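You operate a simulated robot arm through the tools that you are given. There is no shell and no other tool. Be economical: measure what you need, move in short steps, check, and stop when the job is done.

Carry out the task below with a simulated two-armed robot. There is one attempt and no reset: what you move stays moved.

## Task
Lock the cabinet off, then plug the pendant into the arm foot.
Fine: main switch off, padlock on its hasp; turn the plug's ring till it locks.

The check looks at the end state, three seconds after you hand in, the way a careful person would. Anything else that was tipped, shoved, dropped, spilled or broken makes it a failure.

## Robot
Two 7-joint arms with two-finger parallel grippers on one trunk, on a base that drives. Base frame: it is fixed to the floor where the robot stands at the start and does not move with it; the origin is under the middle of the robot, x ahead of it, y to its left, z up. Units: mm, degrees, N and s.
The left shoulder is at the start at [50, 161, 1148], the right one opposite. With the tool pointing down near the work surface each hand reaches from about 100 to 660 mm from the robot's upright axis, wherever it stands, measured 20 degrees to its own side. Places, roughly: cabinet padlock (4x2x9 cm) [600, -100, 1200]; main switch [500, 0, 1100]; pendant plug [-1750, 1250, 750]; pendant socket [-1700, 1500, 900]; switch hasp [500, -100, 1100]. Payload 3.43 kg a hand.
The tool frame of a hand sits at the grasp point between the pads (the TCP): z along the fingers, y along the line on which they close. The tips reach 30 mm beyond it. The gripper opens to 94 mm. The fingers are 28 mm wide and 10 mm thick; the gripper's body (50 by 96 mm) begins 55 mm behind the TCP.
Orientation is told as [roll, pitch, yaw] about the base's x, y, z axes, in that order, counted from this pose: with the fingers straight down and closing along the base's y, the tool's x points along the base's -x, its y along +y and its z along -z.

## Interface
- The arms move only by the tool servo_tool. It takes "left_targets", "right_targets" or both (then of equal length, played together; a hand with none holds still); each is a list of rows, each a list of 7 numbers: the shift along the tool's x, y, z in units of 150 mm (1.0 is 150 mm), then the turn, a rotation vector about the tool's x, y, z in units of 60 degrees (1.0 is 60 degrees), then the finger opening in mm, from 0 to 94. In form: [[tx, ty, tz, rx, ry, rz, grip], ...]. A call has 1 to 8 rows; each row is the pose to reach, as a shift and turn from the pose commanded when the call began, along the tool's axes at that moment. A call with a number of a shift or a turn outside -1 to 1 is refused whole. A row lasts 0.2 s, in which the tool goes at most 50 mm and 8.6 degrees; a call with a longer step from one row to the next is refused whole, and so is a gripper value outside its range. Where a pose cannot be reached the arm comes as near as it can. A force on the tool above 40 N (or 10 N above the force at the start of the call, whichever is more), or a blocked arm, ends the call early, and 0.2 s more pass. The fingers move at their own pace (about 45 mm/s each) and stop on an object; they squeeze with about 39 N. The grip force told is the motor's: it shows also when the fingers shut on nothing. Time passes only in rows, and 0.2 s behind the last, so rows that repeat a pose let the fingers close. The reply holds the time, the measured pose of the TCP, the force on the tool along the base axes, the opening and the grip force, in the units named above and with some noise, with the torque about the TCP (base axes, N m) and any sound that the robot's microphone picked up, and new pictures: "show" is both (left out), scene, wrist or none (wrist: the cameras of the hands that moved).
- Cameras (640 x 400 px; columns grow to the right, rows downward): "scene" is now at [131.5, -15.1, 1300.4]; the picture's right is [-0.17, -0.99, 0.00], its down [-0.30, 0.05, -0.95] and it looks along [0.94, -0.16, -0.30] (base axes); focal length 268 px, centre (320, 200). "left" rides on the left gripper at [76, -14, -103] in its tool frame; the picture's right is [0.18, 0.98, 0.00], its down [-0.75, 0.14, -0.64] and it looks along [-0.63, 0.12, 0.77] (tool axes); focal length 243 px, centre (320, 200). "right" rides on the right gripper at [76, 14, -102] in its tool frame; the picture's right is [-0.18, 0.98, 0.00], its down [-0.75, -0.14, -0.64] and it looks along [-0.63, -0.12, 0.77] (tool axes); focal length 243 px, centre (320, 200). There is no depth. A picture from a camera that has moved, and an enlarged one, comes with that camera's place and axes in the base frame and with its lens.
- lift_body(by): slides the trunk up (or, below 0, down) by that many mm; the arms and the scene camera ride with it, the base frame stays. It gives what a move gives, with no picture.
- roll_base(legs): drives the robot by 1 to 6 legs, each [ahead, left, turn to the left] in mm, mm and degrees, along the robot's own axes; the way and the turn of a leg run together, so that a leg with both is an arc; at most 1500 mm and 180 degrees a leg. The arms and the cameras ride along, it lands a little off, and it stops where it bumps. It gives what a move gives, and a new picture of the scene camera.
- pan_tilt(pan, tilt): turns the head with the scene camera to pan (to the left, within 80 degrees either way) and tilt (down, from -29 to 69), counted from straight ahead of the robot. It gives what a move gives, and a new picture of the scene camera.
- inspect(camera, box): a new picture of the part [left, top, right, bottom] of that camera's present view, enlarged. The clock stands still meanwhile.
- hand_in(): hands the job in; it is judged then, once.

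Go step by step. Nothing tells you exact positions but the pictures and the camera data: compare them with the known pose of the tool, close in by small moves and look again before you grip or let go. The budget is 120 turns and 260 pictures, counting those below and the enlarged ones. Unless the task says otherwise, let go and move clear before handing in, and close with one line.

The tools are called after "Emit:" by a JSON object that holds its "method" and its "body". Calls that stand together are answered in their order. servo_tool: Moves the arms, as the interface text tells. Its arguments: {"type":"object","properties":{"left_targets":{"type":"array"},"right_targets":{"type":"array"},"show":{"type":"string","enum":["both","scene","wrist","none"]}},"required":[]} The other tools are called the same way: lift_body (by) slides the trunk up or down; roll_base (legs) drives the base; pan_tilt (pan, tilt) turns the head that bears the scene camera; inspect (camera, box) takes an enlarged picture of a part of a camera's view; hand_in () hands the job in.

At the start:

```text
time_s: 0.0
left_position: [398.4, 97.3, 999.9]
left_tcp_rot: [0.0, 0.0, 0.0]
left_wrist_force: [-1.4, 0.2, 0.4]
left_moment: [-0.02, 0.01, -0.01]
left_gripper_width: 94.0
left_finger_force: 0.0
right_position: [352.6, -207.0, 1000.3]
right_tcp_rot: [0.0, 0.1, -0.2]
right_wrist_force: [0.5, -0.5, -0.2]
right_moment: [-0.01, -0.06, -0.01]
right_gripper_width: 94.1
right_finger_force: 0.0
trunk travel left (down, up): [-175.0, 92.0]
robot x, y, heading: [2.0, 1.9, 0.0]
head pan, tilt: [-9.7, 17.5]
```

scene: 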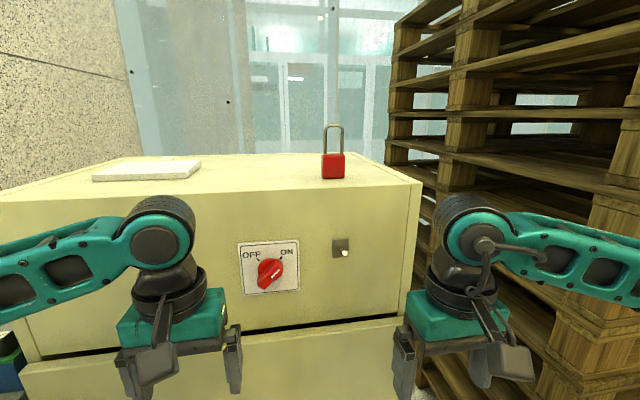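
right: 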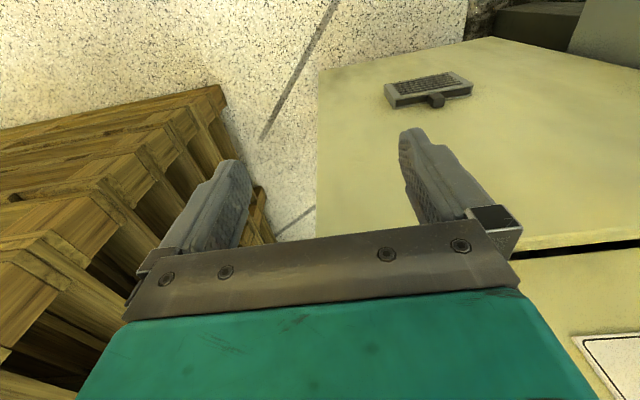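
left: 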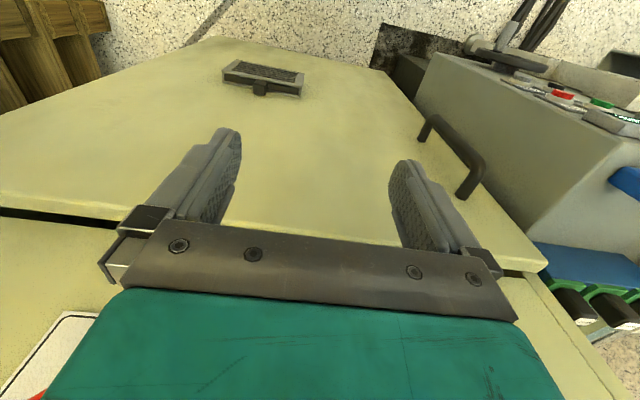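

I see the cabinet with the red rotary switch pointing at ON, a hasp plate to its right and a red padlock standing on top. I'll look closer at all three first.

Emit:
{"method": "inspect", "body": {"camera": "scene", "box": [220, 220, 380, 320]}}

Emit:
{"method": "inspect", "body": {"camera": "scene", "box": [270, 110, 398, 190]}}

```text
4.00 times, centred on (300, 270) of scene
camera zoom: at [131.5, -15.1, 1300.4], right [-0.17, -0.99, 0.0], down [-0.3, 0.05, -0.95], along [0.94, -0.16, -0.3], focal length 1072 px, centre (400, -80)
```

zoom: 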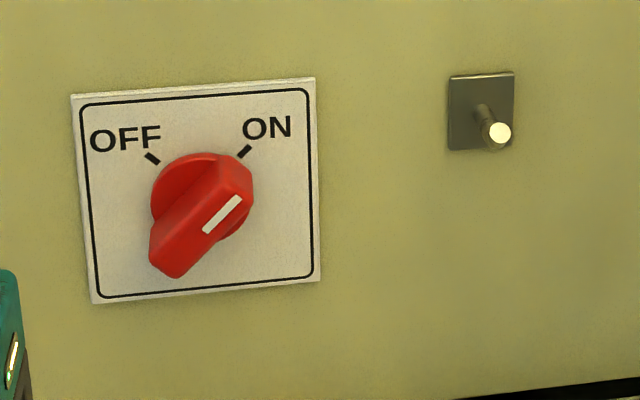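

```text
5.00 times, centred on (334, 150) of scene
camera zoom: at [131.5, -15.1, 1300.4], right [-0.17, -0.99, 0.0], down [-0.3, 0.05, -0.95], along [0.94, -0.16, -0.3], focal length 1340 px, centre (250, 450)
```

zoom: 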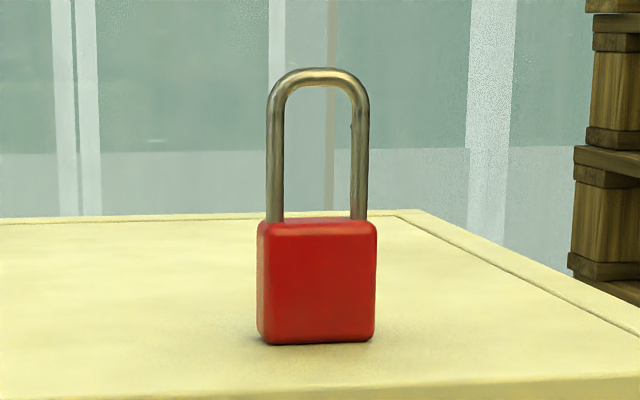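

The switch points up-right (ON) and must turn about 90° counterclockwise to OFF; the hasp is a peg sticking out from a plate, and the padlock stands on top at about [560, -115]. I'll start turning both hands forward, with the left one for the switch and the right one for the padlock.

Emit:
{"method": "servo_tool", "body": {"left_targets": [[0.02, -0.04, -0.06, 0, -0.14, 0, 94], [0.05, -0.08, -0.12, 0, -0.28, 0, 94], [0.08, -0.12, -0.18, 0, -0.42, 0, 94], [0.11, -0.16, -0.24, 0, -0.56, 0, 94], [0.14, -0.2, -0.3, 0, -0.7, 0, 94], [0.17, -0.24, -0.36, 0, -0.84, 0, 94], [0.2, -0.28, -0.42, 0, -0.98, 0, 94]], "right_targets": [[0.02, 0, -0.12, 0, -0.14, 0, 94], [0.05, 0, -0.24, 0, -0.28, 0, 94], [0.08, 0, -0.36, 0, -0.42, 0, 94], [0.11, 0, -0.48, 0, -0.56, 0, 94], [0.14, 0, -0.6, 0, -0.7, 0, 94], [0.17, 0, -0.72, 0, -0.84, 0, 94], [0.2, 0, -0.84, 0, -0.98, 0, 94]]}}

```text
time_s: 1.6
left_position: [367.6, 55.5, 1065.0]
left_tcp_rot: [-0.2, -58.9, 0.1]
left_wrist_force: [0.8, -0.1, 0.1]
left_moment: [0.01, -0.02, 0.01]
left_gripper_width: 94.1
left_finger_force: 0.0
right_position: [396.8, -197.2, 1173.4]
right_tcp_rot: [0.1, -58.8, -0.1]
right_wrist_force: [0.1, 0.2, 0.0]
right_moment: [0.03, 0.01, 0.0]
right_gripper_width: 94.0
right_finger_force: 0.1
right hand out of reach, approached as far as the arm can: row 4, 5, 6, 7
trunk travel left (down, up): [-175.0, 92.0]
robot x, y, heading: [-3.4, -1.4, 0.0]
head pan, tilt: [-9.7, 17.5]
camera scene: at [131.2, -15.3, 1300.4], right [-0.17, -0.99, 0.0], down [-0.3, 0.05, -0.95], along [0.94, -0.16, -0.3], focal length 268 px, centre (320, 200)
camera right: at [269.1, -182.3, 1161.3], right [0.1, 0.98, 0.16], down [-0.16, -0.14, 0.98], along [0.98, -0.12, 0.14], focal length 243 px, centre (320, 200)
camera left: at [240.9, 39.8, 1052.4], right [-0.1, 0.98, -0.16], down [-0.16, 0.14, 0.98], along [0.98, 0.12, 0.14], focal length 243 px, centre (320, 200)
```

scene: 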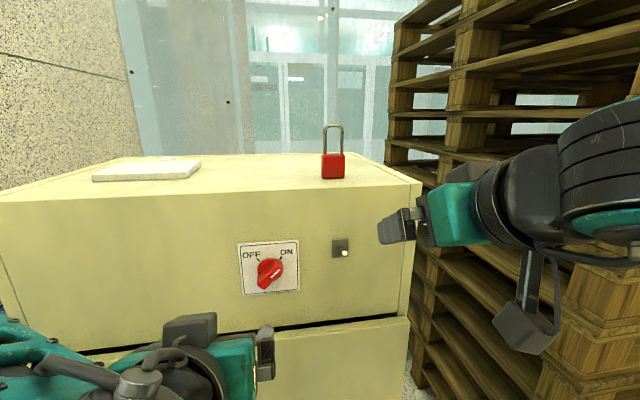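
right: 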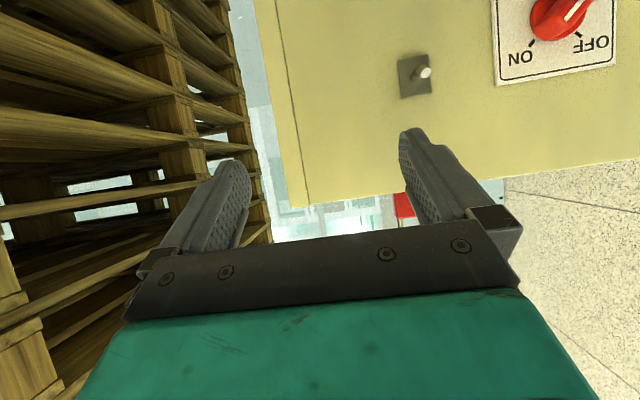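
left: 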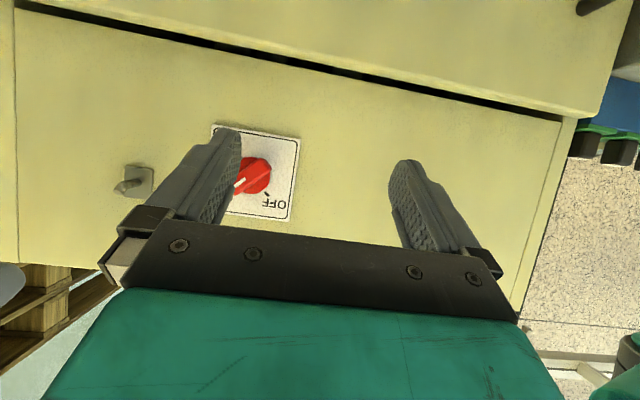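

Triangulation puts the face at x≈501, the hasp peg from (501,-112,1100) to about (477,-111,1104), and the knob axis at y≈0, z≈1074. I'll point the left hand forward, rolled 45° to match the knob bar and centred in front of it.

Emit:
{"method": "servo_tool", "body": {"left_targets": [[-0.023, -0.053, 0.022, -0.029, -0.07, 0.104, 70], [-0.046, -0.106, 0.044, -0.058, -0.14, 0.209, 70], [-0.07, -0.159, 0.066, -0.087, -0.21, 0.313, 70], [-0.093, -0.211, 0.088, -0.116, -0.281, 0.418, 70], [-0.116, -0.264, 0.11, -0.145, -0.351, 0.522, 70], [-0.14, -0.317, 0.132, -0.174, -0.421, 0.627, 70], [-0.163, -0.37, 0.154, -0.203, -0.491, 0.731, 70], [-0.163, -0.37, 0.154, -0.203, -0.491, 0.731, 70]]}}

```text
time_s: 3.4
left_position: [400.9, 0.7, 1071.8]
left_tcp_rot: [89.9, -45.0, -89.9]
left_wrist_force: [0.7, -0.5, -0.1]
left_moment: [-0.01, 0.01, 0.0]
left_gripper_width: 70.1
left_finger_force: 0.1
right_position: [397.2, -196.2, 1172.4]
right_tcp_rot: [0.0, -58.7, -0.2]
right_wrist_force: [0.0, -0.6, 0.7]
right_moment: [-0.05, -0.02, 0.01]
right_gripper_width: 94.1
right_finger_force: 0.0
trunk travel left (down, up): [-175.0, 92.0]
robot x, y, heading: [0.2, 0.4, 0.2]
head pan, tilt: [-9.7, 17.5]
camera scene: at [131.5, -15.0, 1300.4], right [-0.17, -0.99, 0.0], down [-0.3, 0.05, -0.95], along [0.94, -0.16, -0.3], focal length 268 px, centre (320, 200)
camera left: at [298.2, 43.1, 1008.0], right [0.0, 0.82, 0.57], down [-0.64, -0.43, 0.63], along [0.77, -0.36, 0.53], focal length 243 px, centre (320, 200)
```

scene: 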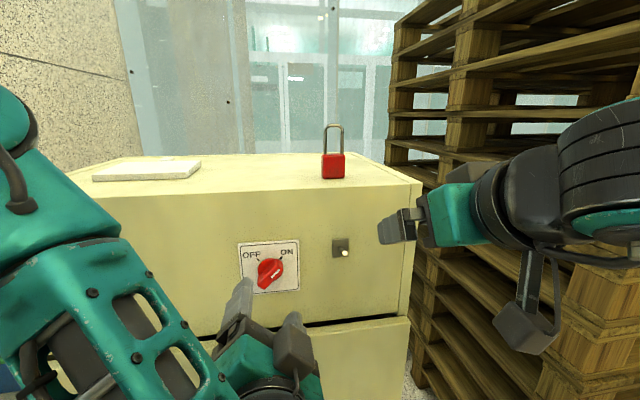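
left: 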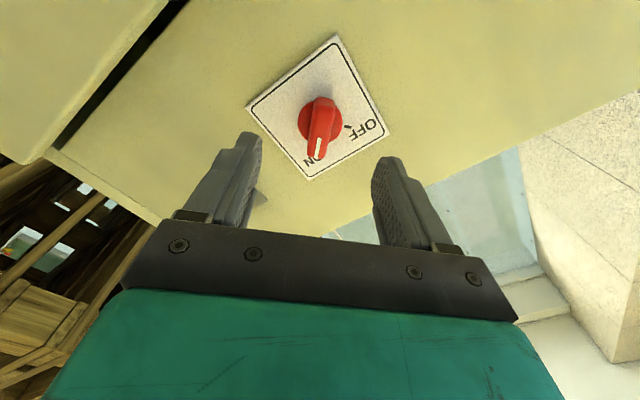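

The knob lies centred between the fingers with its bar aligned. I'll advance along the tool axis.

Emit:
{"method": "servo_tool", "body": {"left_targets": [[0, 0, 0.13, 0, 0, 0, 60], [0, 0, 0.24, 0, 0, 0, 56], [0, 0, 0.33, 0, 0, 0, 56], [0, 0, 0.41, 0, 0, 0, 56], [0, 0, 0.41, 0, 0, 0, 56]]}}

```text
time_s: 4.6
left_position: [461.4, 0.1, 1072.4]
left_tcp_rot: [89.8, -44.9, -89.7]
left_wrist_force: [-0.2, 0.4, 0.1]
left_moment: [0.0, 0.04, 0.02]
left_gripper_width: 56.0
left_finger_force: 0.0
right_position: [396.2, -196.3, 1173.8]
right_tcp_rot: [0.0, -58.7, -0.1]
right_wrist_force: [-0.5, 0.2, -0.4]
right_moment: [0.04, 0.0, -0.02]
right_gripper_width: 93.9
right_finger_force: 0.1
trunk travel left (down, up): [-175.0, 92.0]
robot x, y, heading: [3.3, -1.5, 0.1]
head pan, tilt: [-9.7, 17.5]
camera scene: at [131.5, -15.1, 1300.5], right [-0.17, -0.99, 0.0], down [-0.3, 0.05, -0.95], along [0.94, -0.16, -0.3], focal length 268 px, centre (320, 200)
camera left: at [359.8, 42.9, 1008.8], right [0.0, 0.83, 0.56], down [-0.64, -0.43, 0.63], along [0.77, -0.36, 0.53], focal length 243 px, centre (320, 200)
```

scene: 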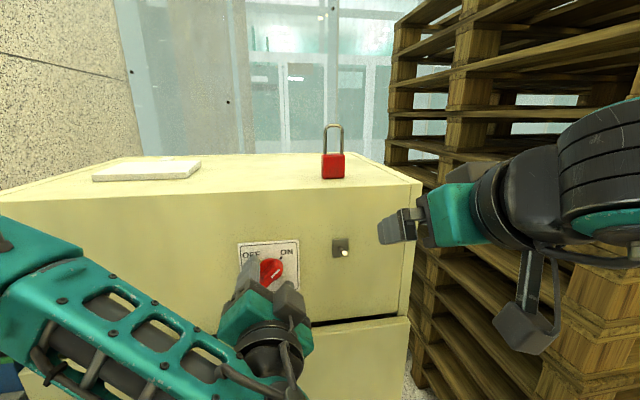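
left: 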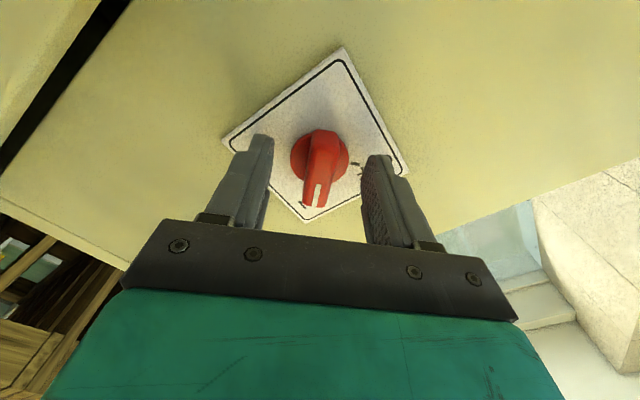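

The fingertips are level with the knob, straddling its bar. I'll close on it.

Emit:
{"method": "servo_tool", "body": {"left_targets": [[0, 0, 0, 0, 0, 0, 40], [0, 0, 0, 0, 0, 0, 25], [0, 0, 0, 0, 0, 0, 10], [0, 0, 0, 0, 0, 0, 6], [0, 0, 0, 0, 0, 0, 6]], "show": "wrist"}}

```text
time_s: 5.8
left_position: [462.7, 1.2, 1072.6]
left_tcp_rot: [89.8, -45.2, -89.8]
left_wrist_force: [0.8, 1.5, 1.9]
left_moment: [0.05, 0.27, 0.09]
left_gripper_width: 15.9
left_finger_force: 45.1
right_position: [396.8, -196.4, 1171.7]
right_tcp_rot: [0.0, -58.6, -0.1]
right_wrist_force: [0.0, 0.0, -0.2]
right_moment: [0.02, -0.01, 0.01]
right_gripper_width: 93.9
right_finger_force: 0.0
trunk travel left (down, up): [-175.0, 92.0]
robot x, y, heading: [-1.3, -0.3, 0.0]
head pan, tilt: [-9.7, 17.5]
camera left: at [359.7, 43.1, 1009.0], right [0.0, 0.83, 0.56], down [-0.64, -0.43, 0.63], along [0.77, -0.36, 0.53], focal length 243 px, centre (320, 200)
```

left: 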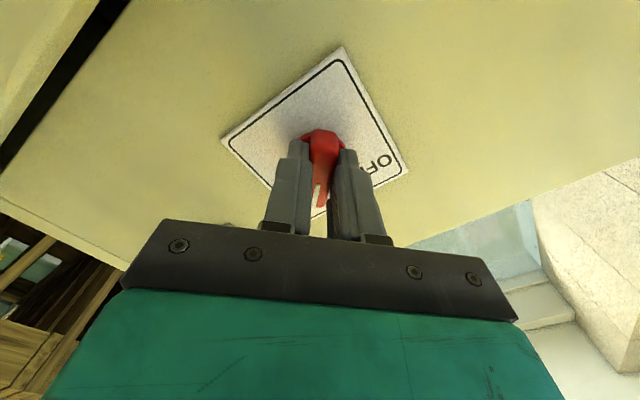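

The bar is gripped at 16 mm. I'll rotate counterclockwise as seen from the robot (negative about tool z).

Emit:
{"method": "servo_tool", "body": {"left_targets": [[0, 0, 0, 0, 0, -0.125, 6], [0, 0, 0, 0, 0, -0.25, 6], [0, 0, 0, 0, 0, -0.375, 6], [0, 0, 0, 0, 0, -0.5, 6], [0, 0, 0, 0, 0, -0.625, 6], [0, 0, 0, 0, 0, -0.75, 6]]}}

```text
time_s: 7.2
left_position: [462.1, -1.3, 1070.4]
left_tcp_rot: [1.7, -89.8, -1.9]
left_wrist_force: [8.8, -9.8, -3.7]
left_moment: [0.1, -0.67, -0.46]
left_gripper_width: 16.1
left_finger_force: 45.5
right_position: [397.5, -198.1, 1171.4]
right_tcp_rot: [0.2, -58.6, -0.3]
right_wrist_force: [0.0, 0.3, -0.4]
right_moment: [0.01, -0.01, -0.01]
right_gripper_width: 93.9
right_finger_force: 0.2
trunk travel left (down, up): [-175.0, 92.0]
robot x, y, heading: [0.9, 1.1, -0.0]
head pan, tilt: [-9.7, 17.5]
camera scene: at [132.8, -16.6, 1300.2], right [-0.17, -0.99, 0.0], down [-0.3, 0.05, -0.95], along [0.94, -0.16, -0.3], focal length 268 px, centre (320, 200)
camera left: at [359.8, -16.9, 995.9], right [0.0, 0.98, -0.18], down [-0.64, 0.14, 0.76], along [0.77, 0.12, 0.63], focal length 243 px, centre (320, 200)
```

scene: 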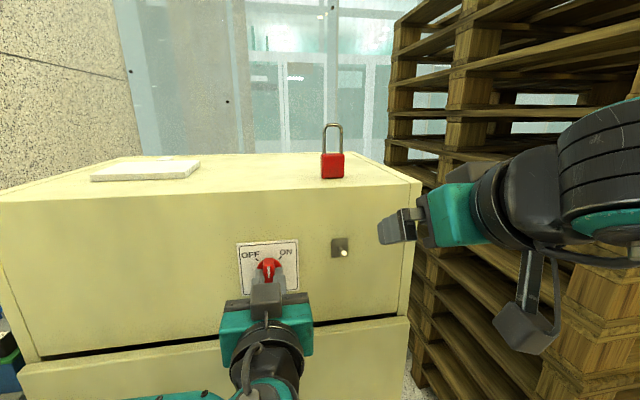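
left: 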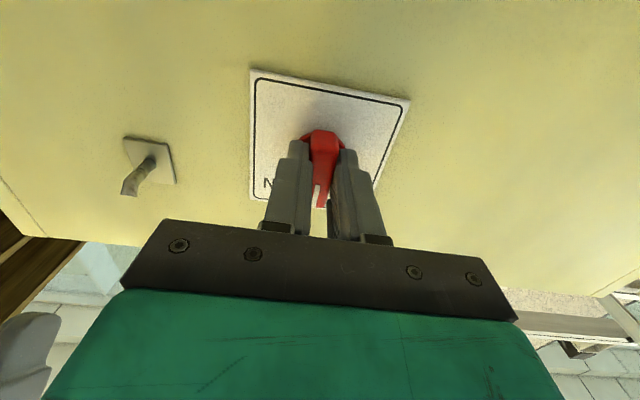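

The knob is half way, and the peg looks bent upward at its tip. I'll continue the turn.

Emit:
{"method": "servo_tool", "body": {"left_targets": [[0, 0, 0, 0, 0, -0.125, 6], [0, 0, 0, 0, 0, -0.25, 6], [0, 0, 0, 0, 0, -0.375, 6], [0, 0, 0, 0, 0, -0.5, 6], [0, 0, 0, 0, 0, -0.625, 6], [0, 0, 0, 0, 0, -0.75, 6], [0, 0, 0, 0, 0, -0.78, 6]]}}

Emit:
{"method": "inspect", "body": {"camera": "scene", "box": [220, 220, 380, 320]}}

```text
time_s: 8.8
left_position: [462.8, -5.0, 1073.0]
left_tcp_rot: [-90.0, -43.5, 89.6]
left_wrist_force: [14.3, -30.4, 13.3]
left_moment: [1.44, 0.94, -0.65]
left_gripper_width: 15.6
left_finger_force: 44.9
right_position: [397.2, -199.7, 1172.4]
right_tcp_rot: [0.6, -58.6, -0.5]
right_wrist_force: [0.7, 0.3, -0.2]
right_moment: [-0.03, 0.0, -0.03]
right_gripper_width: 94.0
right_finger_force: 0.0
trunk travel left (down, up): [-175.0, 92.0]
robot x, y, heading: [-0.4, -1.2, -0.1]
head pan, tilt: [-9.7, 17.5]
camera scene: at [132.4, -19.2, 1300.4], right [-0.17, -0.99, 0.0], down [-0.3, 0.05, -0.95], along [0.94, -0.16, -0.3], focal length 268 px, centre (320, 200)
camera left: at [359.7, -69.7, 1030.5], right [0.0, 0.54, -0.84], down [-0.64, 0.65, 0.42], along [0.77, 0.53, 0.35], focal length 243 px, centre (320, 200)
```

scene: 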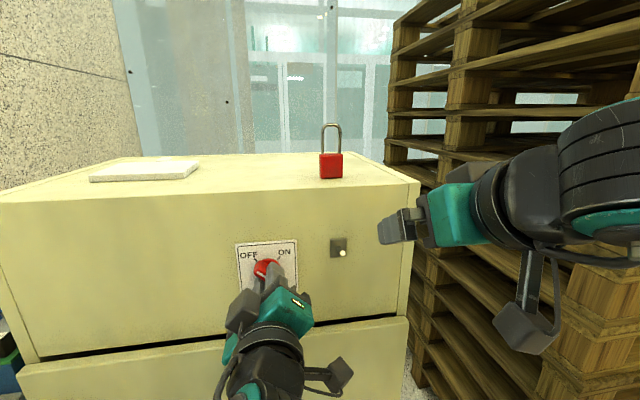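
left: 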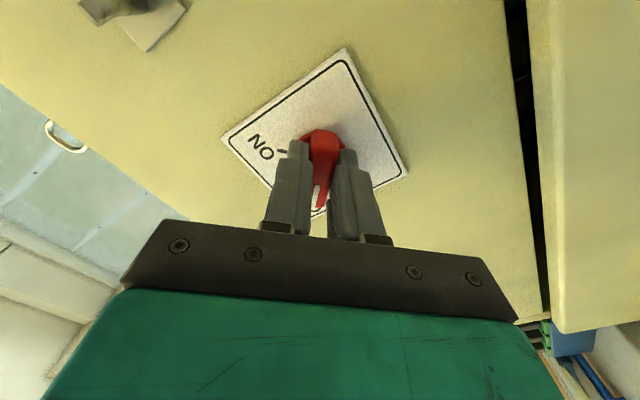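

```text
4.00 times, centred on (300, 270) of scene
camera zoom: at [132.4, -19.2, 1300.4], right [-0.17, -0.99, 0.0], down [-0.3, 0.05, -0.95], along [0.94, -0.16, -0.3], focal length 1072 px, centre (400, -80)
```

zoom: 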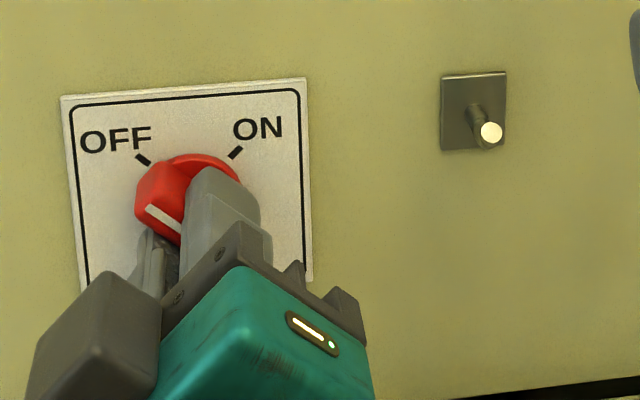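

The pointer is at OFF. I'll open the fingers and look before backing off.

Emit:
{"method": "servo_tool", "body": {"left_targets": [[0, 0, 0, 0, 0, 0.05, 20], [0, 0, 0, 0, 0, 0.05, 35], [0, 0, 0, 0, 0, 0.05, 50], [0, 0, 0, 0, 0, 0.05, 60], [0, 0, -0.2, 0, 0, 0.05, 60], [0, 0, -0.5, 0, 0, 0.05, 60], [0, 0, -0.8, 0, 0, 0.05, 60]]}}

Emit:
{"method": "inspect", "body": {"camera": "scene", "box": [220, 220, 380, 320]}}

```text
time_s: 10.3
left_position: [388.9, 12.2, 1147.0]
left_tcp_rot: [-113.3, -47.8, 108.4]
left_wrist_force: [-0.2, 0.5, 0.3]
left_moment: [0.01, 0.0, 0.0]
left_gripper_width: 59.9
left_finger_force: 0.0
right_position: [396.8, -196.8, 1172.0]
right_tcp_rot: [0.0, -58.7, -0.1]
right_wrist_force: [0.8, -0.7, 0.4]
right_moment: [-0.04, 0.0, -0.02]
right_gripper_width: 93.7
right_finger_force: 0.1
trunk travel left (down, up): [-175.0, 92.0]
robot x, y, heading: [-2.7, -3.2, 0.2]
head pan, tilt: [-9.7, 17.5]
stopped in row 7 (left hand): the arm was blocked; the commanded pose is now the measured one
camera scene: at [131.6, -15.0, 1300.5], right [-0.17, -0.99, 0.0], down [-0.3, 0.05, -0.95], along [0.94, -0.16, -0.3], focal length 268 px, centre (320, 200)
camera left: at [303.5, -50.4, 1072.6], right [0.2, 0.64, -0.74], down [-0.76, 0.58, 0.3], along [0.62, 0.5, 0.6], focal length 243 px, centre (320, 200)
```

scene: 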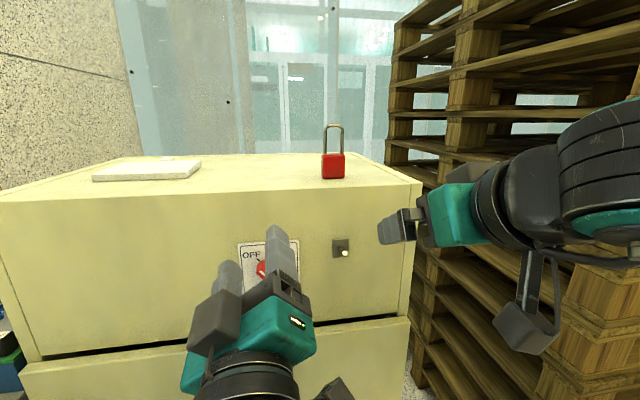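
left: 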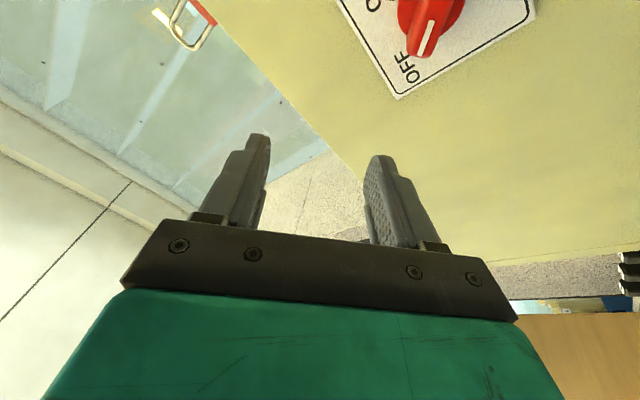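

```text
4.00 times, centred on (300, 270) of scene
camera zoom: at [131.6, -15.0, 1300.5], right [-0.17, -0.99, 0.0], down [-0.3, 0.05, -0.95], along [0.94, -0.16, -0.3], focal length 1072 px, centre (400, -80)
```

zoom: 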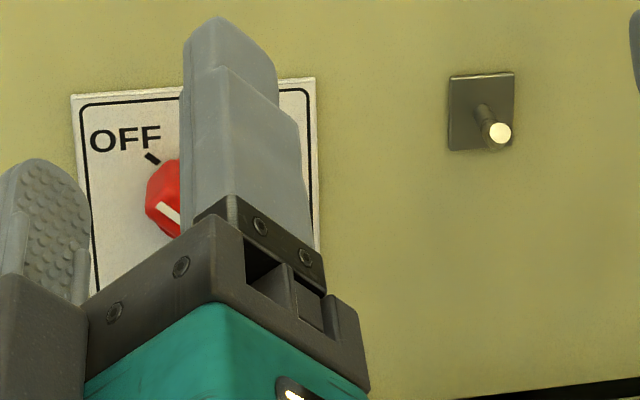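

The switch reads OFF and the left hand is free. I'll swing it left and unroll it, clear of the view.

Emit:
{"method": "servo_tool", "body": {"left_targets": [[-0.08, 0.148, 0, 0, 0, 0.12, 60], [-0.16, 0.296, 0, 0, 0, 0.24, 60], [-0.24, 0.443, 0, 0, 0, 0.36, 60], [-0.32, 0.59, 0, 0, 0, 0.48, 60], [-0.4, 0.74, 0, 0, 0, 0.6, 60], [-0.48, 0.887, 0, 0, 0, 0.7, 60]]}}

Emit:
{"method": "inspect", "body": {"camera": "scene", "box": [220, 220, 380, 320]}}

```text
time_s: 11.7
left_position: [418.0, 152.4, 1100.1]
left_tcp_rot: [172.3, -74.4, -171.3]
left_wrist_force: [0.5, -0.5, 0.8]
left_moment: [-0.02, 0.02, 0.01]
left_gripper_width: 60.0
left_finger_force: 0.0
left hand out of reach, approached as far as the arm can: row 4, 5, 6
right_position: [397.1, -195.4, 1172.4]
right_tcp_rot: [0.0, -58.7, 0.0]
right_wrist_force: [0.6, 0.1, -0.6]
right_moment: [0.0, -0.03, 0.02]
right_gripper_width: 94.0
right_finger_force: 0.1
trunk travel left (down, up): [-175.0, 92.0]
robot x, y, heading: [-3.8, 1.3, 0.2]
head pan, tilt: [-9.7, 17.5]
camera scene: at [131.4, -14.6, 1300.5], right [-0.17, -0.99, 0.0], down [-0.3, 0.05, -0.95], along [0.94, -0.16, -0.3], focal length 268 px, centre (320, 200)
camera left: at [341.1, 138.9, 998.6], right [0.03, 0.99, -0.14], down [-0.82, 0.1, 0.56], along [0.57, 0.1, 0.82], focal length 243 px, centre (320, 200)
```

scene: 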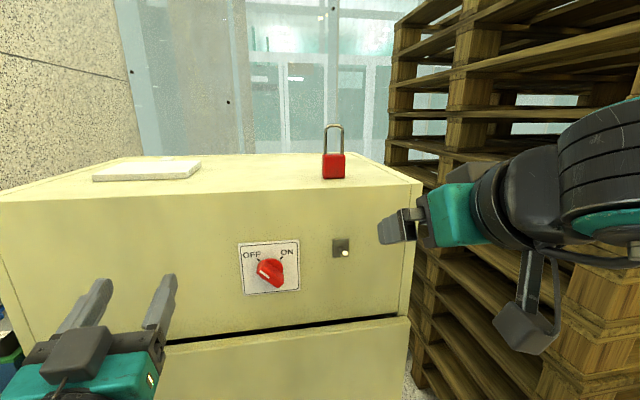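
left: 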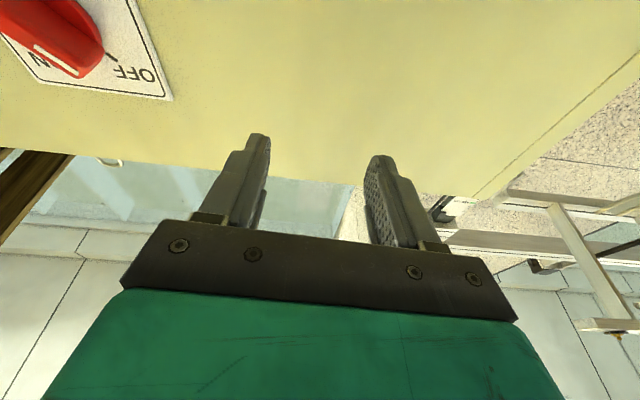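

```text
4.00 times, centred on (300, 270) of scene
camera zoom: at [131.4, -14.6, 1300.5], right [-0.17, -0.99, 0.0], down [-0.3, 0.05, -0.95], along [0.94, -0.16, -0.3], focal length 1072 px, centre (400, -80)
```

zoom: 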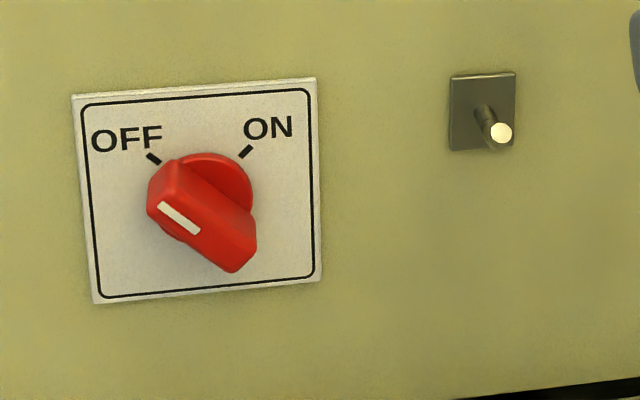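

The switch is confirmed OFF. The cabinet top is at z≈1201 and the padlock body centre at about (566,-111,1222), so I'll bring the right hand in front of it, pitched about 15° down.

Emit:
{"method": "servo_tool", "body": {"right_targets": [[-0.1, 0.095, 0.008, 0, -0.045, 0, 94], [-0.2, 0.19, 0.016, 0, -0.09, 0, 94], [-0.3, 0.284, 0.025, 0, -0.136, 0, 94], [-0.4, 0.378, 0.033, 0, -0.18, 0, 94], [-0.5, 0.472, 0.042, 0, -0.227, 0, 94], [-0.6, 0.567, 0.05, 0, -0.272, 0, 94]]}}

```text
time_s: 13.1
left_position: [420.3, 151.8, 1098.8]
left_tcp_rot: [172.7, -74.6, -171.7]
left_wrist_force: [-0.4, -0.5, 0.8]
left_moment: [0.02, 0.02, -0.02]
left_gripper_width: 60.3
left_finger_force: 0.0
right_position: [450.7, -110.6, 1245.8]
right_tcp_rot: [0.1, -75.0, -0.2]
right_wrist_force: [-0.2, -0.9, -0.2]
right_moment: [-0.01, 0.01, 0.0]
right_gripper_width: 93.8
right_finger_force: 0.0
trunk travel left (down, up): [-175.0, 92.0]
robot x, y, heading: [-1.1, 0.7, 0.3]
head pan, tilt: [-9.7, 17.5]
camera scene: at [131.6, -14.8, 1300.4], right [-0.17, -0.99, 0.0], down [-0.3, 0.05, -0.95], along [0.94, -0.16, -0.3], focal length 268 px, centre (320, 200)
camera right: at [331.7, -97.2, 1198.9], right [0.05, 0.98, 0.18], down [-0.43, -0.14, 0.89], along [0.9, -0.12, 0.41], focal length 243 px, centre (320, 200)
```

scene: 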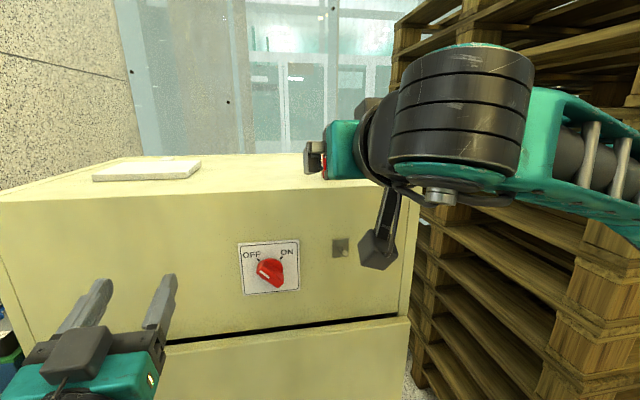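
right: 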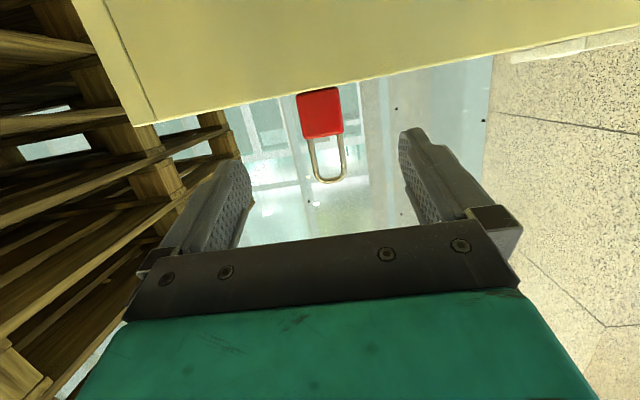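

The wrist view agrees (body centre about y -111, z 1219). I'll move forward to straddle it.

Emit:
{"method": "servo_tool", "body": {"right_targets": [[-0.02, 0, 0.16, 0, 0, 0, 94], [-0.04, 0, 0.32, 0, 0, 0, 94], [-0.06, 0, 0.46, 0, 0, 0, 94], [-0.08, 0, 0.6, 0, 0, 0, 94], [-0.1, 0, 0.712, 0, 0, 0, 94], [-0.1, 0, 0.712, 0, 0, 0, 94]]}}

```text
time_s: 14.5
left_position: [420.0, 151.9, 1099.0]
left_tcp_rot: [172.7, -74.5, -171.5]
left_wrist_force: [-0.4, -0.6, -0.1]
left_moment: [0.02, 0.01, -0.01]
left_gripper_width: 60.2
left_finger_force: 0.1
right_position: [557.2, -111.2, 1231.8]
right_tcp_rot: [0.0, -75.0, -0.2]
right_wrist_force: [0.7, -0.1, -0.2]
right_moment: [0.01, -0.01, 0.01]
right_gripper_width: 93.9
right_finger_force: 0.1
trunk travel left (down, up): [-175.0, 92.0]
robot x, y, heading: [-1.0, 3.0, -0.1]
head pan, tilt: [-9.7, 17.5]
camera scene: at [131.5, -15.1, 1300.5], right [-0.17, -0.99, 0.0], down [-0.3, 0.05, -0.95], along [0.94, -0.16, -0.3], focal length 268 px, centre (320, 200)
camera right: at [439.0, -97.0, 1184.7], right [0.05, 0.98, 0.18], down [-0.43, -0.14, 0.89], along [0.9, -0.12, 0.41], focal length 243 px, centre (320, 200)
```

scene: 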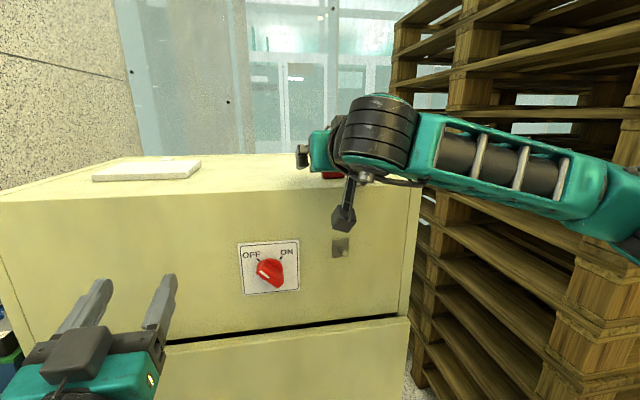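
right: 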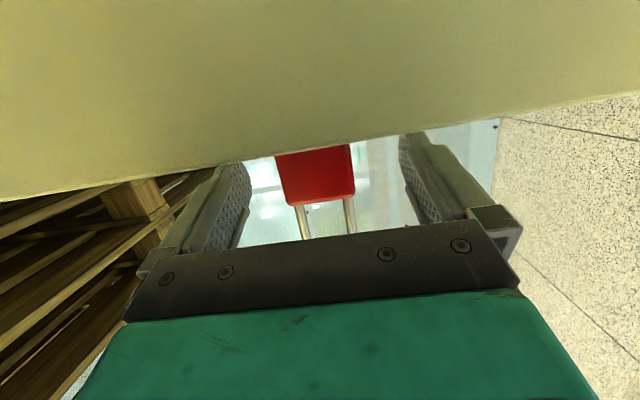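

The padlock body sits centred between the fingers. I'll close on it.

Emit:
{"method": "servo_tool", "body": {"right_targets": [[0, 0, 0, 0, 0, 0, 70], [0, 0, 0, 0, 0, 0, 50], [0, 0, 0, 0, 0, 0, 35], [0, 0, 0, 0, 0, 0, 30], [0, 0, 0, 0, 0, 0, 30]], "show": "wrist"}}

```text
time_s: 15.7
left_position: [419.6, 152.7, 1099.4]
left_tcp_rot: [172.6, -74.5, -171.6]
left_wrist_force: [0.9, -0.2, 0.3]
left_moment: [0.0, 0.0, 0.01]
left_gripper_width: 60.1
left_finger_force: 0.0
right_position: [556.5, -111.6, 1231.7]
right_tcp_rot: [0.1, -75.1, -0.2]
right_wrist_force: [0.2, 0.6, 1.4]
right_moment: [0.03, -0.01, 0.0]
right_gripper_width: 41.4
right_finger_force: 38.8
trunk travel left (down, up): [-175.0, 92.0]
robot x, y, heading: [1.7, 1.1, 0.0]
head pan, tilt: [-9.7, 17.5]
camera right: at [438.8, -97.0, 1184.9], right [0.05, 0.98, 0.18], down [-0.43, -0.14, 0.89], along [0.9, -0.12, 0.41], focal length 243 px, centre (320, 200)
```

right: 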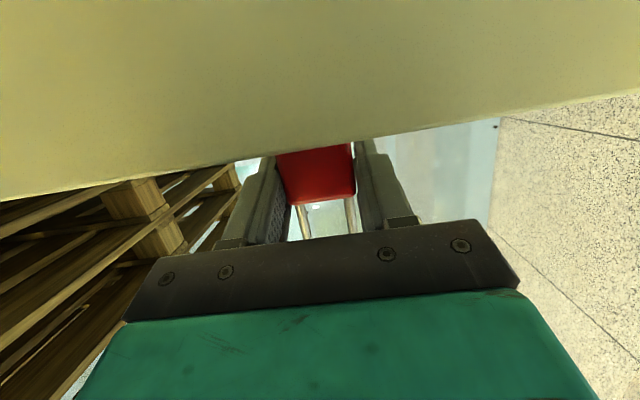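

It's gripped at 41 mm, but the fingertips reach too far past the body and would hit the panel before the shackle is well on the peg. It still stands on the cabinet, so I'll open, back off 15 mm and grip it with the tips only.

Emit:
{"method": "servo_tool", "body": {"right_targets": [[0, 0, 0, 0, 0, 0, 50], [0, 0, 0, 0, 0, 0, 60], [0.025, 0, -0.0934, 0, 0, 0, 60], [0.025, 0, -0.0934, 0, 0, 0, 45], [0.025, 0, -0.0934, 0, 0, 0, 32], [0.025, 0, -0.0934, 0, 0, 0, 30], [0.025, 0, -0.0934, 0, 0, 0, 30]], "show": "wrist"}}

```text
time_s: 17.3
left_position: [419.9, 151.4, 1098.6]
left_tcp_rot: [172.6, -74.5, -171.7]
left_wrist_force: [-0.9, 1.0, 0.0]
left_moment: [0.01, -0.02, 0.02]
left_gripper_width: 59.7
left_finger_force: 0.1
right_position: [540.8, -110.9, 1231.0]
right_tcp_rot: [0.0, -75.0, -0.2]
right_wrist_force: [0.9, -0.6, -0.7]
right_moment: [0.02, 0.0, -0.01]
right_gripper_width: 36.9
right_finger_force: 39.0
trunk travel left (down, up): [-175.0, 92.0]
robot x, y, heading: [-0.9, 0.0, -0.3]
head pan, tilt: [-9.7, 17.5]
camera right: at [423.2, -96.3, 1185.4], right [0.05, 0.98, 0.18], down [-0.42, -0.14, 0.89], along [0.9, -0.12, 0.41], focal length 243 px, centre (320, 200)
```

right: 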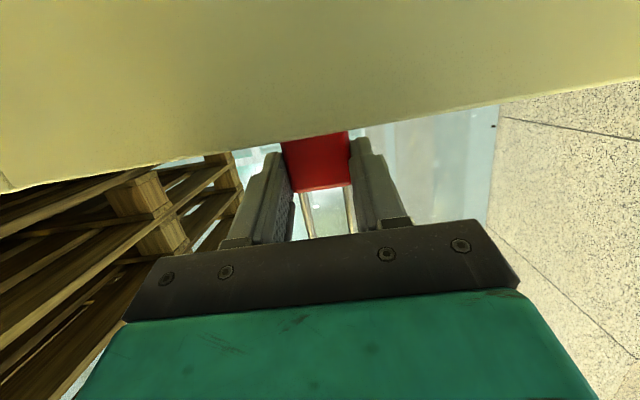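

Gripped at the tips. I'll lift gently and check.

Emit:
{"method": "servo_tool", "body": {"right_targets": [[-0.03, 0, -0.008, 0, 0, 0, 30], [-0.1, 0, -0.027, 0, 0, 0, 30], [-0.2, 0, -0.053, 0, 0, 0, 30], [-0.322, 0, -0.086, 0, 0, 0, 30], [-0.3, 0, -0.17, 0, 0, 0, 30], [-0.265, 0, -0.3, 0, 0, 0, 30], [-0.225, 0, -0.45, 0, 0, 0, 30]]}}

```text
time_s: 18.9
left_position: [418.9, 151.7, 1100.4]
left_tcp_rot: [172.6, -74.5, -171.6]
left_wrist_force: [0.1, -0.1, 0.2]
left_moment: [0.02, 0.01, -0.01]
left_gripper_width: 59.9
left_finger_force: 0.1
right_position: [485.1, -112.4, 1282.5]
right_tcp_rot: [0.0, -75.0, -0.1]
right_wrist_force: [0.1, -0.2, -0.6]
right_moment: [0.0, 0.02, -0.02]
right_gripper_width: 36.9
right_finger_force: 39.4
trunk travel left (down, up): [-175.0, 92.0]
robot x, y, heading: [0.7, -0.0, 0.0]
head pan, tilt: [-9.7, 17.5]
camera scene: at [131.4, -15.1, 1300.5], right [-0.17, -0.99, 0.0], down [-0.3, 0.05, -0.95], along [0.94, -0.16, -0.3], focal length 268 px, centre (320, 200)
camera right: at [366.4, -98.4, 1234.9], right [0.05, 0.98, 0.18], down [-0.43, -0.14, 0.89], along [0.9, -0.12, 0.41], focal length 243 px, centre (320, 200)
```

scene: 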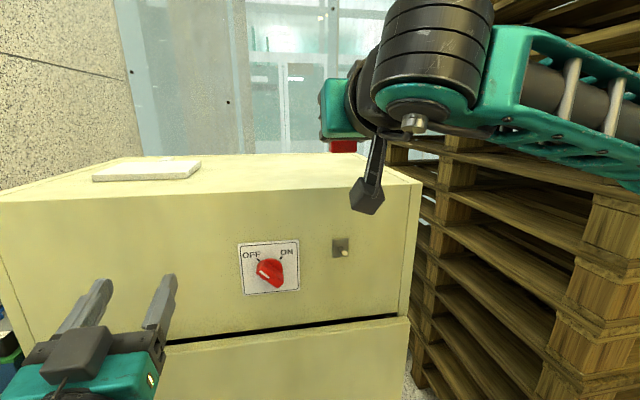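
right: 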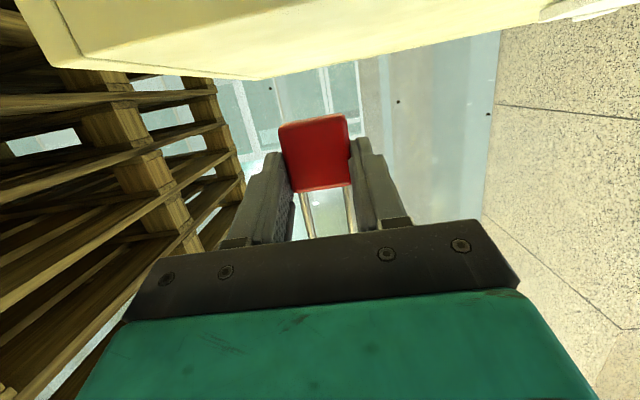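

The padlock is held upright. Let me zoom in on the peg for its shape.

Emit:
{"method": "inspect", "body": {"camera": "scene", "box": [324, 232, 356, 264]}}

```text
12.50 times, centred on (340, 248) of scene
camera zoom: at [131.4, -15.1, 1300.5], right [-0.17, -0.99, 0.0], down [-0.3, 0.05, -0.95], along [0.94, -0.16, -0.3], focal length 3349 px, centre (70, -400)
```

zoom: 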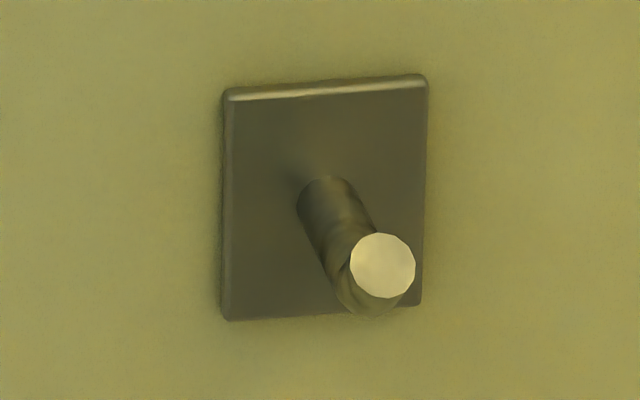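

The peg runs straight out at z≈1101.5, y≈-111 to an elbow at x≈479, with a short upturned tip reaching about z 1111. I'll back the padlock off and lower it in front of the peg.

Emit:
{"method": "servo_tool", "body": {"right_targets": [[0.069, 0, -0.257, 0, 0, 0, 30], [0.129, 0, -0.483, 0, 0, 0, 30], [0.342, 0, -0.426, 0, 0, 0, 30], [0.555, 0, -0.369, 0, 0, 0, 30], [0.773, 0.007, -0.31, 0, 0, 0, 30]], "show": "scene"}}

```text
time_s: 20.1
left_position: [419.7, 152.7, 1099.4]
left_tcp_rot: [172.7, -74.5, -171.5]
left_wrist_force: [0.4, 0.3, 0.1]
left_moment: [0.01, 0.0, -0.02]
left_gripper_width: 60.0
left_finger_force: 0.1
right_position: [411.5, -110.6, 1180.3]
right_tcp_rot: [0.3, -75.0, -0.3]
right_wrist_force: [0.8, 1.4, -0.9]
right_moment: [-0.01, 0.03, -0.01]
right_gripper_width: 36.9
right_finger_force: 39.4
trunk travel left (down, up): [-175.0, 92.0]
robot x, y, heading: [-0.1, -1.6, -0.2]
head pan, tilt: [-9.7, 17.5]
camera scene: at [131.7, -15.1, 1300.4], right [-0.17, -0.99, 0.0], down [-0.3, 0.05, -0.95], along [0.94, -0.16, -0.3], focal length 268 px, centre (320, 200)
```

scene: 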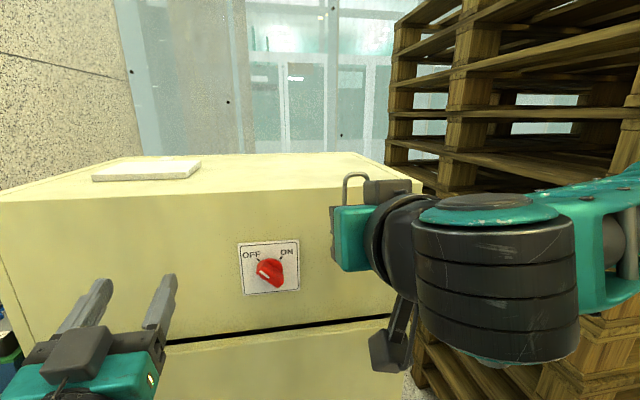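

The padlock is in front of the panel with the shackle visible. I'll lower it to z≈1075.

Emit:
{"method": "servo_tool", "body": {"right_targets": [[0.17, 0, 0.045, 0, 0, 0, 30], [0.34, 0, 0.09, 0, 0, 0, 30], [0.51, 0, 0.136, 0, 0, 0, 30], [0.676, 0, 0.181, 0, 0, 0, 30], [0.676, 0, 0.181, 0, 0, 0, 30]]}}

Emit:
{"method": "inspect", "body": {"camera": "scene", "box": [296, 200, 392, 260]}}

```text
time_s: 21.3
left_position: [419.1, 153.2, 1099.0]
left_tcp_rot: [172.6, -74.5, -171.6]
left_wrist_force: [-0.1, -1.2, 0.5]
left_moment: [0.03, 0.0, 0.01]
left_gripper_width: 60.4
left_finger_force: 0.0
right_position: [421.0, -104.3, 1076.2]
right_tcp_rot: [0.2, -75.0, -0.3]
right_wrist_force: [-0.1, -0.7, -0.5]
right_moment: [-0.02, 0.04, 0.01]
right_gripper_width: 36.9
right_finger_force: 39.0
right hand out of reach, approached as far as the arm can: row 1, 2, 3, 4, 5
trunk travel left (down, up): [-175.0, 92.0]
robot x, y, heading: [0.3, -1.5, -0.2]
head pan, tilt: [-9.7, 17.5]
camera scene: at [131.7, -15.2, 1300.4], right [-0.17, -0.99, 0.0], down [-0.3, 0.05, -0.95], along [0.94, -0.16, -0.3], focal length 268 px, centre (320, 200)
camera right: at [301.6, -90.2, 1029.3], right [0.05, 0.98, 0.18], down [-0.43, -0.14, 0.89], along [0.9, -0.12, 0.41], focal length 243 px, centre (320, 200)
```

scene: 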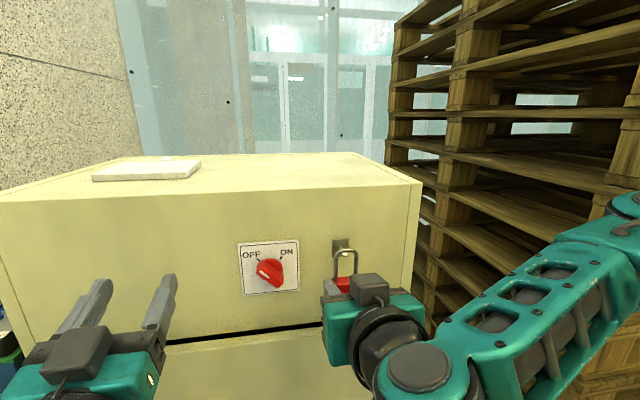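
right: 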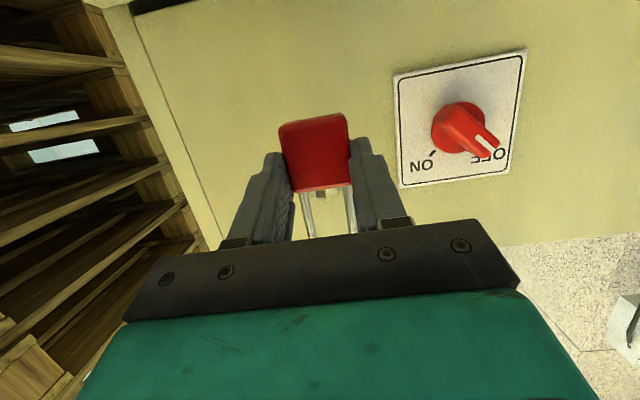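

```text
6.67 times, centred on (344, 230) of scene
camera zoom: at [131.7, -15.2, 1300.4], right [-0.17, -0.99, 0.0], down [-0.3, 0.05, -0.95], along [0.94, -0.16, -0.3], focal length 1786 px, centre (160, 0)
```

zoom: 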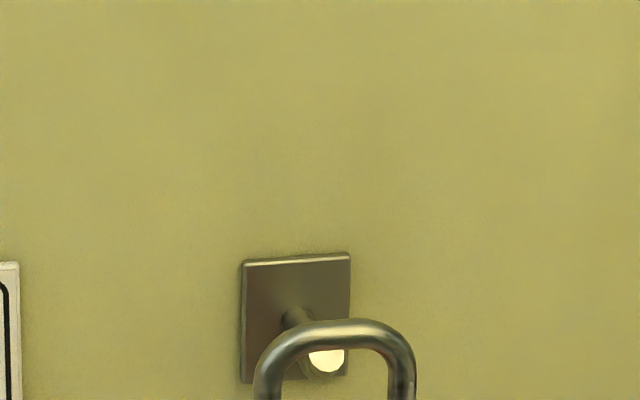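

Shackle inner top is at TCP+48 mm and y matches the TCP. I'll correct y by -7 and feed the hoop over the peg to TCP x≈462.

Emit:
{"method": "servo_tool", "body": {"right_targets": [[-0.007, -0.025, 0.02, 0, 0, 0, 30], [-0.017, -0.045, 0.065, 0, 0, 0, 30], [-0.035, -0.045, 0.13, 0, 0, 0, 30], [-0.053, -0.045, 0.2, 0, 0, 0, 30], [-0.071, -0.045, 0.264, 0, 0, 0, 30]]}}

Emit:
{"method": "inspect", "body": {"camera": "scene", "box": [296, 220, 392, 280]}}

```text
time_s: 22.5
left_position: [419.4, 152.2, 1099.3]
left_tcp_rot: [172.5, -74.5, -171.7]
left_wrist_force: [-0.4, -0.2, 0.1]
left_moment: [0.02, -0.02, -0.01]
left_gripper_width: 60.0
left_finger_force: 0.1
right_position: [463.0, -109.9, 1076.7]
right_tcp_rot: [0.0, -75.1, -0.2]
right_wrist_force: [0.9, -0.3, -1.6]
right_moment: [-0.01, 0.02, 0.01]
right_gripper_width: 37.2
right_finger_force: 39.2
trunk travel left (down, up): [-175.0, 92.0]
robot x, y, heading: [-1.1, -1.5, -0.0]
head pan, tilt: [-9.7, 17.5]
camera scene: at [131.7, -15.1, 1300.4], right [-0.17, -0.99, 0.0], down [-0.3, 0.05, -0.95], along [0.94, -0.16, -0.3], focal length 268 px, centre (320, 200)
camera right: at [343.4, -96.1, 1029.7], right [0.05, 0.98, 0.18], down [-0.42, -0.14, 0.89], along [0.9, -0.12, 0.41], focal length 243 px, centre (320, 200)
```

scene: 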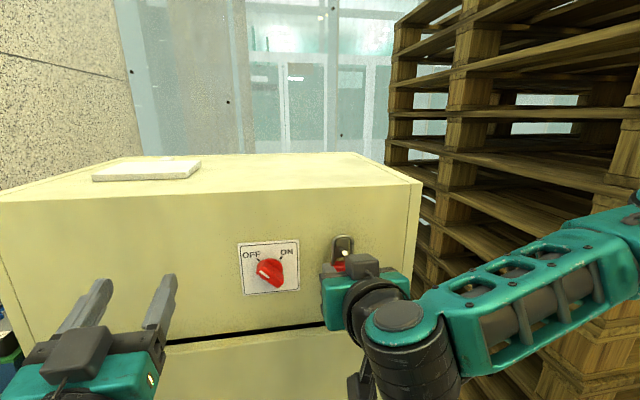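
right: 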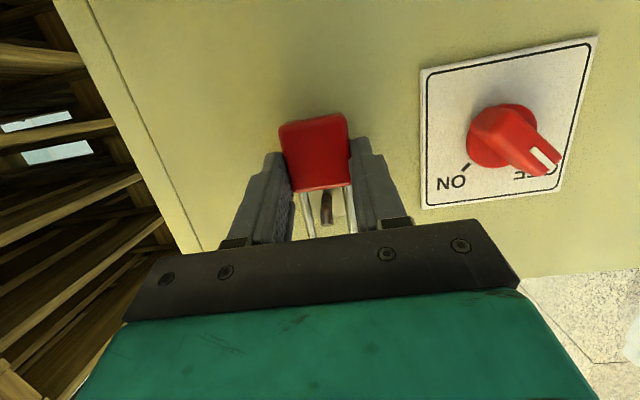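

```text
6.67 times, centred on (344, 250) of scene
camera zoom: at [131.7, -15.1, 1300.4], right [-0.17, -0.99, 0.0], down [-0.3, 0.05, -0.95], along [0.94, -0.16, -0.3], focal length 1786 px, centre (160, -133)
```

zoom: 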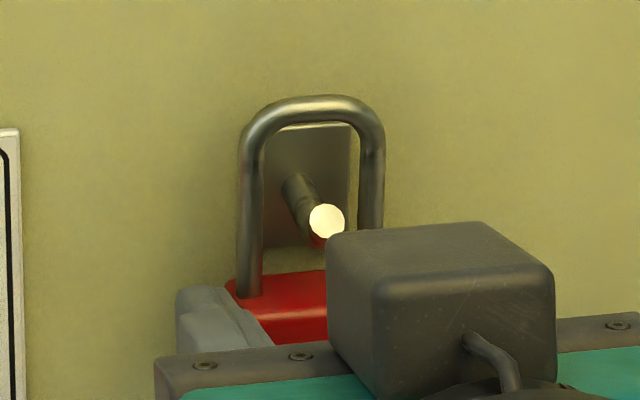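

The peg is through the hoop. I'll lower until the shackle rests on the peg.

Emit:
{"method": "servo_tool", "body": {"right_targets": [[0.03, 0, 0.008, 0, 0, 0, 30], [0.06, 0, 0.016, 0, 0, 0, 30], [0.09, 0, 0.024, 0, 0, 0, 30], [0.109, 0, 0.029, 0, 0, 0, 30]], "show": "none"}}

Emit:
{"method": "inspect", "body": {"camera": "scene", "box": [296, 220, 392, 280]}}

```text
time_s: 23.5
left_position: [419.4, 151.3, 1100.2]
left_tcp_rot: [172.6, -74.5, -171.7]
left_wrist_force: [-0.3, 0.0, -0.3]
left_moment: [-0.02, 0.01, 0.0]
left_gripper_width: 60.0
left_finger_force: 0.0
right_position: [461.9, -111.1, 1059.4]
right_tcp_rot: [0.0, -75.0, -0.1]
right_wrist_force: [0.3, 0.4, -1.2]
right_moment: [0.0, 0.02, 0.01]
right_gripper_width: 37.0
right_finger_force: 39.1
trunk travel left (down, up): [-175.0, 92.0]
robot x, y, heading: [-0.7, -3.0, -0.1]
head pan, tilt: [-9.7, 17.5]
```

```text
6.67 times, centred on (344, 250) of scene
camera zoom: at [131.6, -15.0, 1300.4], right [-0.17, -0.99, 0.0], down [-0.3, 0.05, -0.95], along [0.94, -0.16, -0.3], focal length 1786 px, centre (160, -133)
```

zoom: 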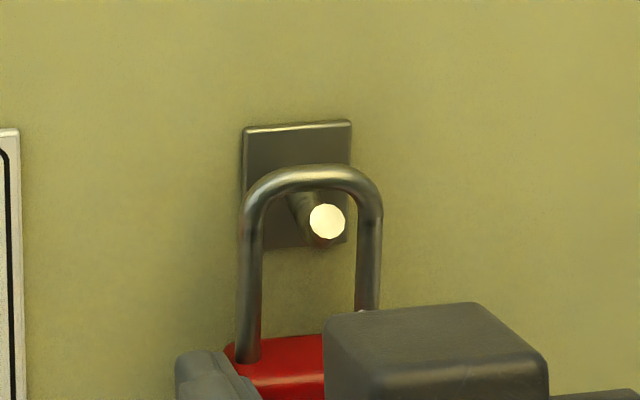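

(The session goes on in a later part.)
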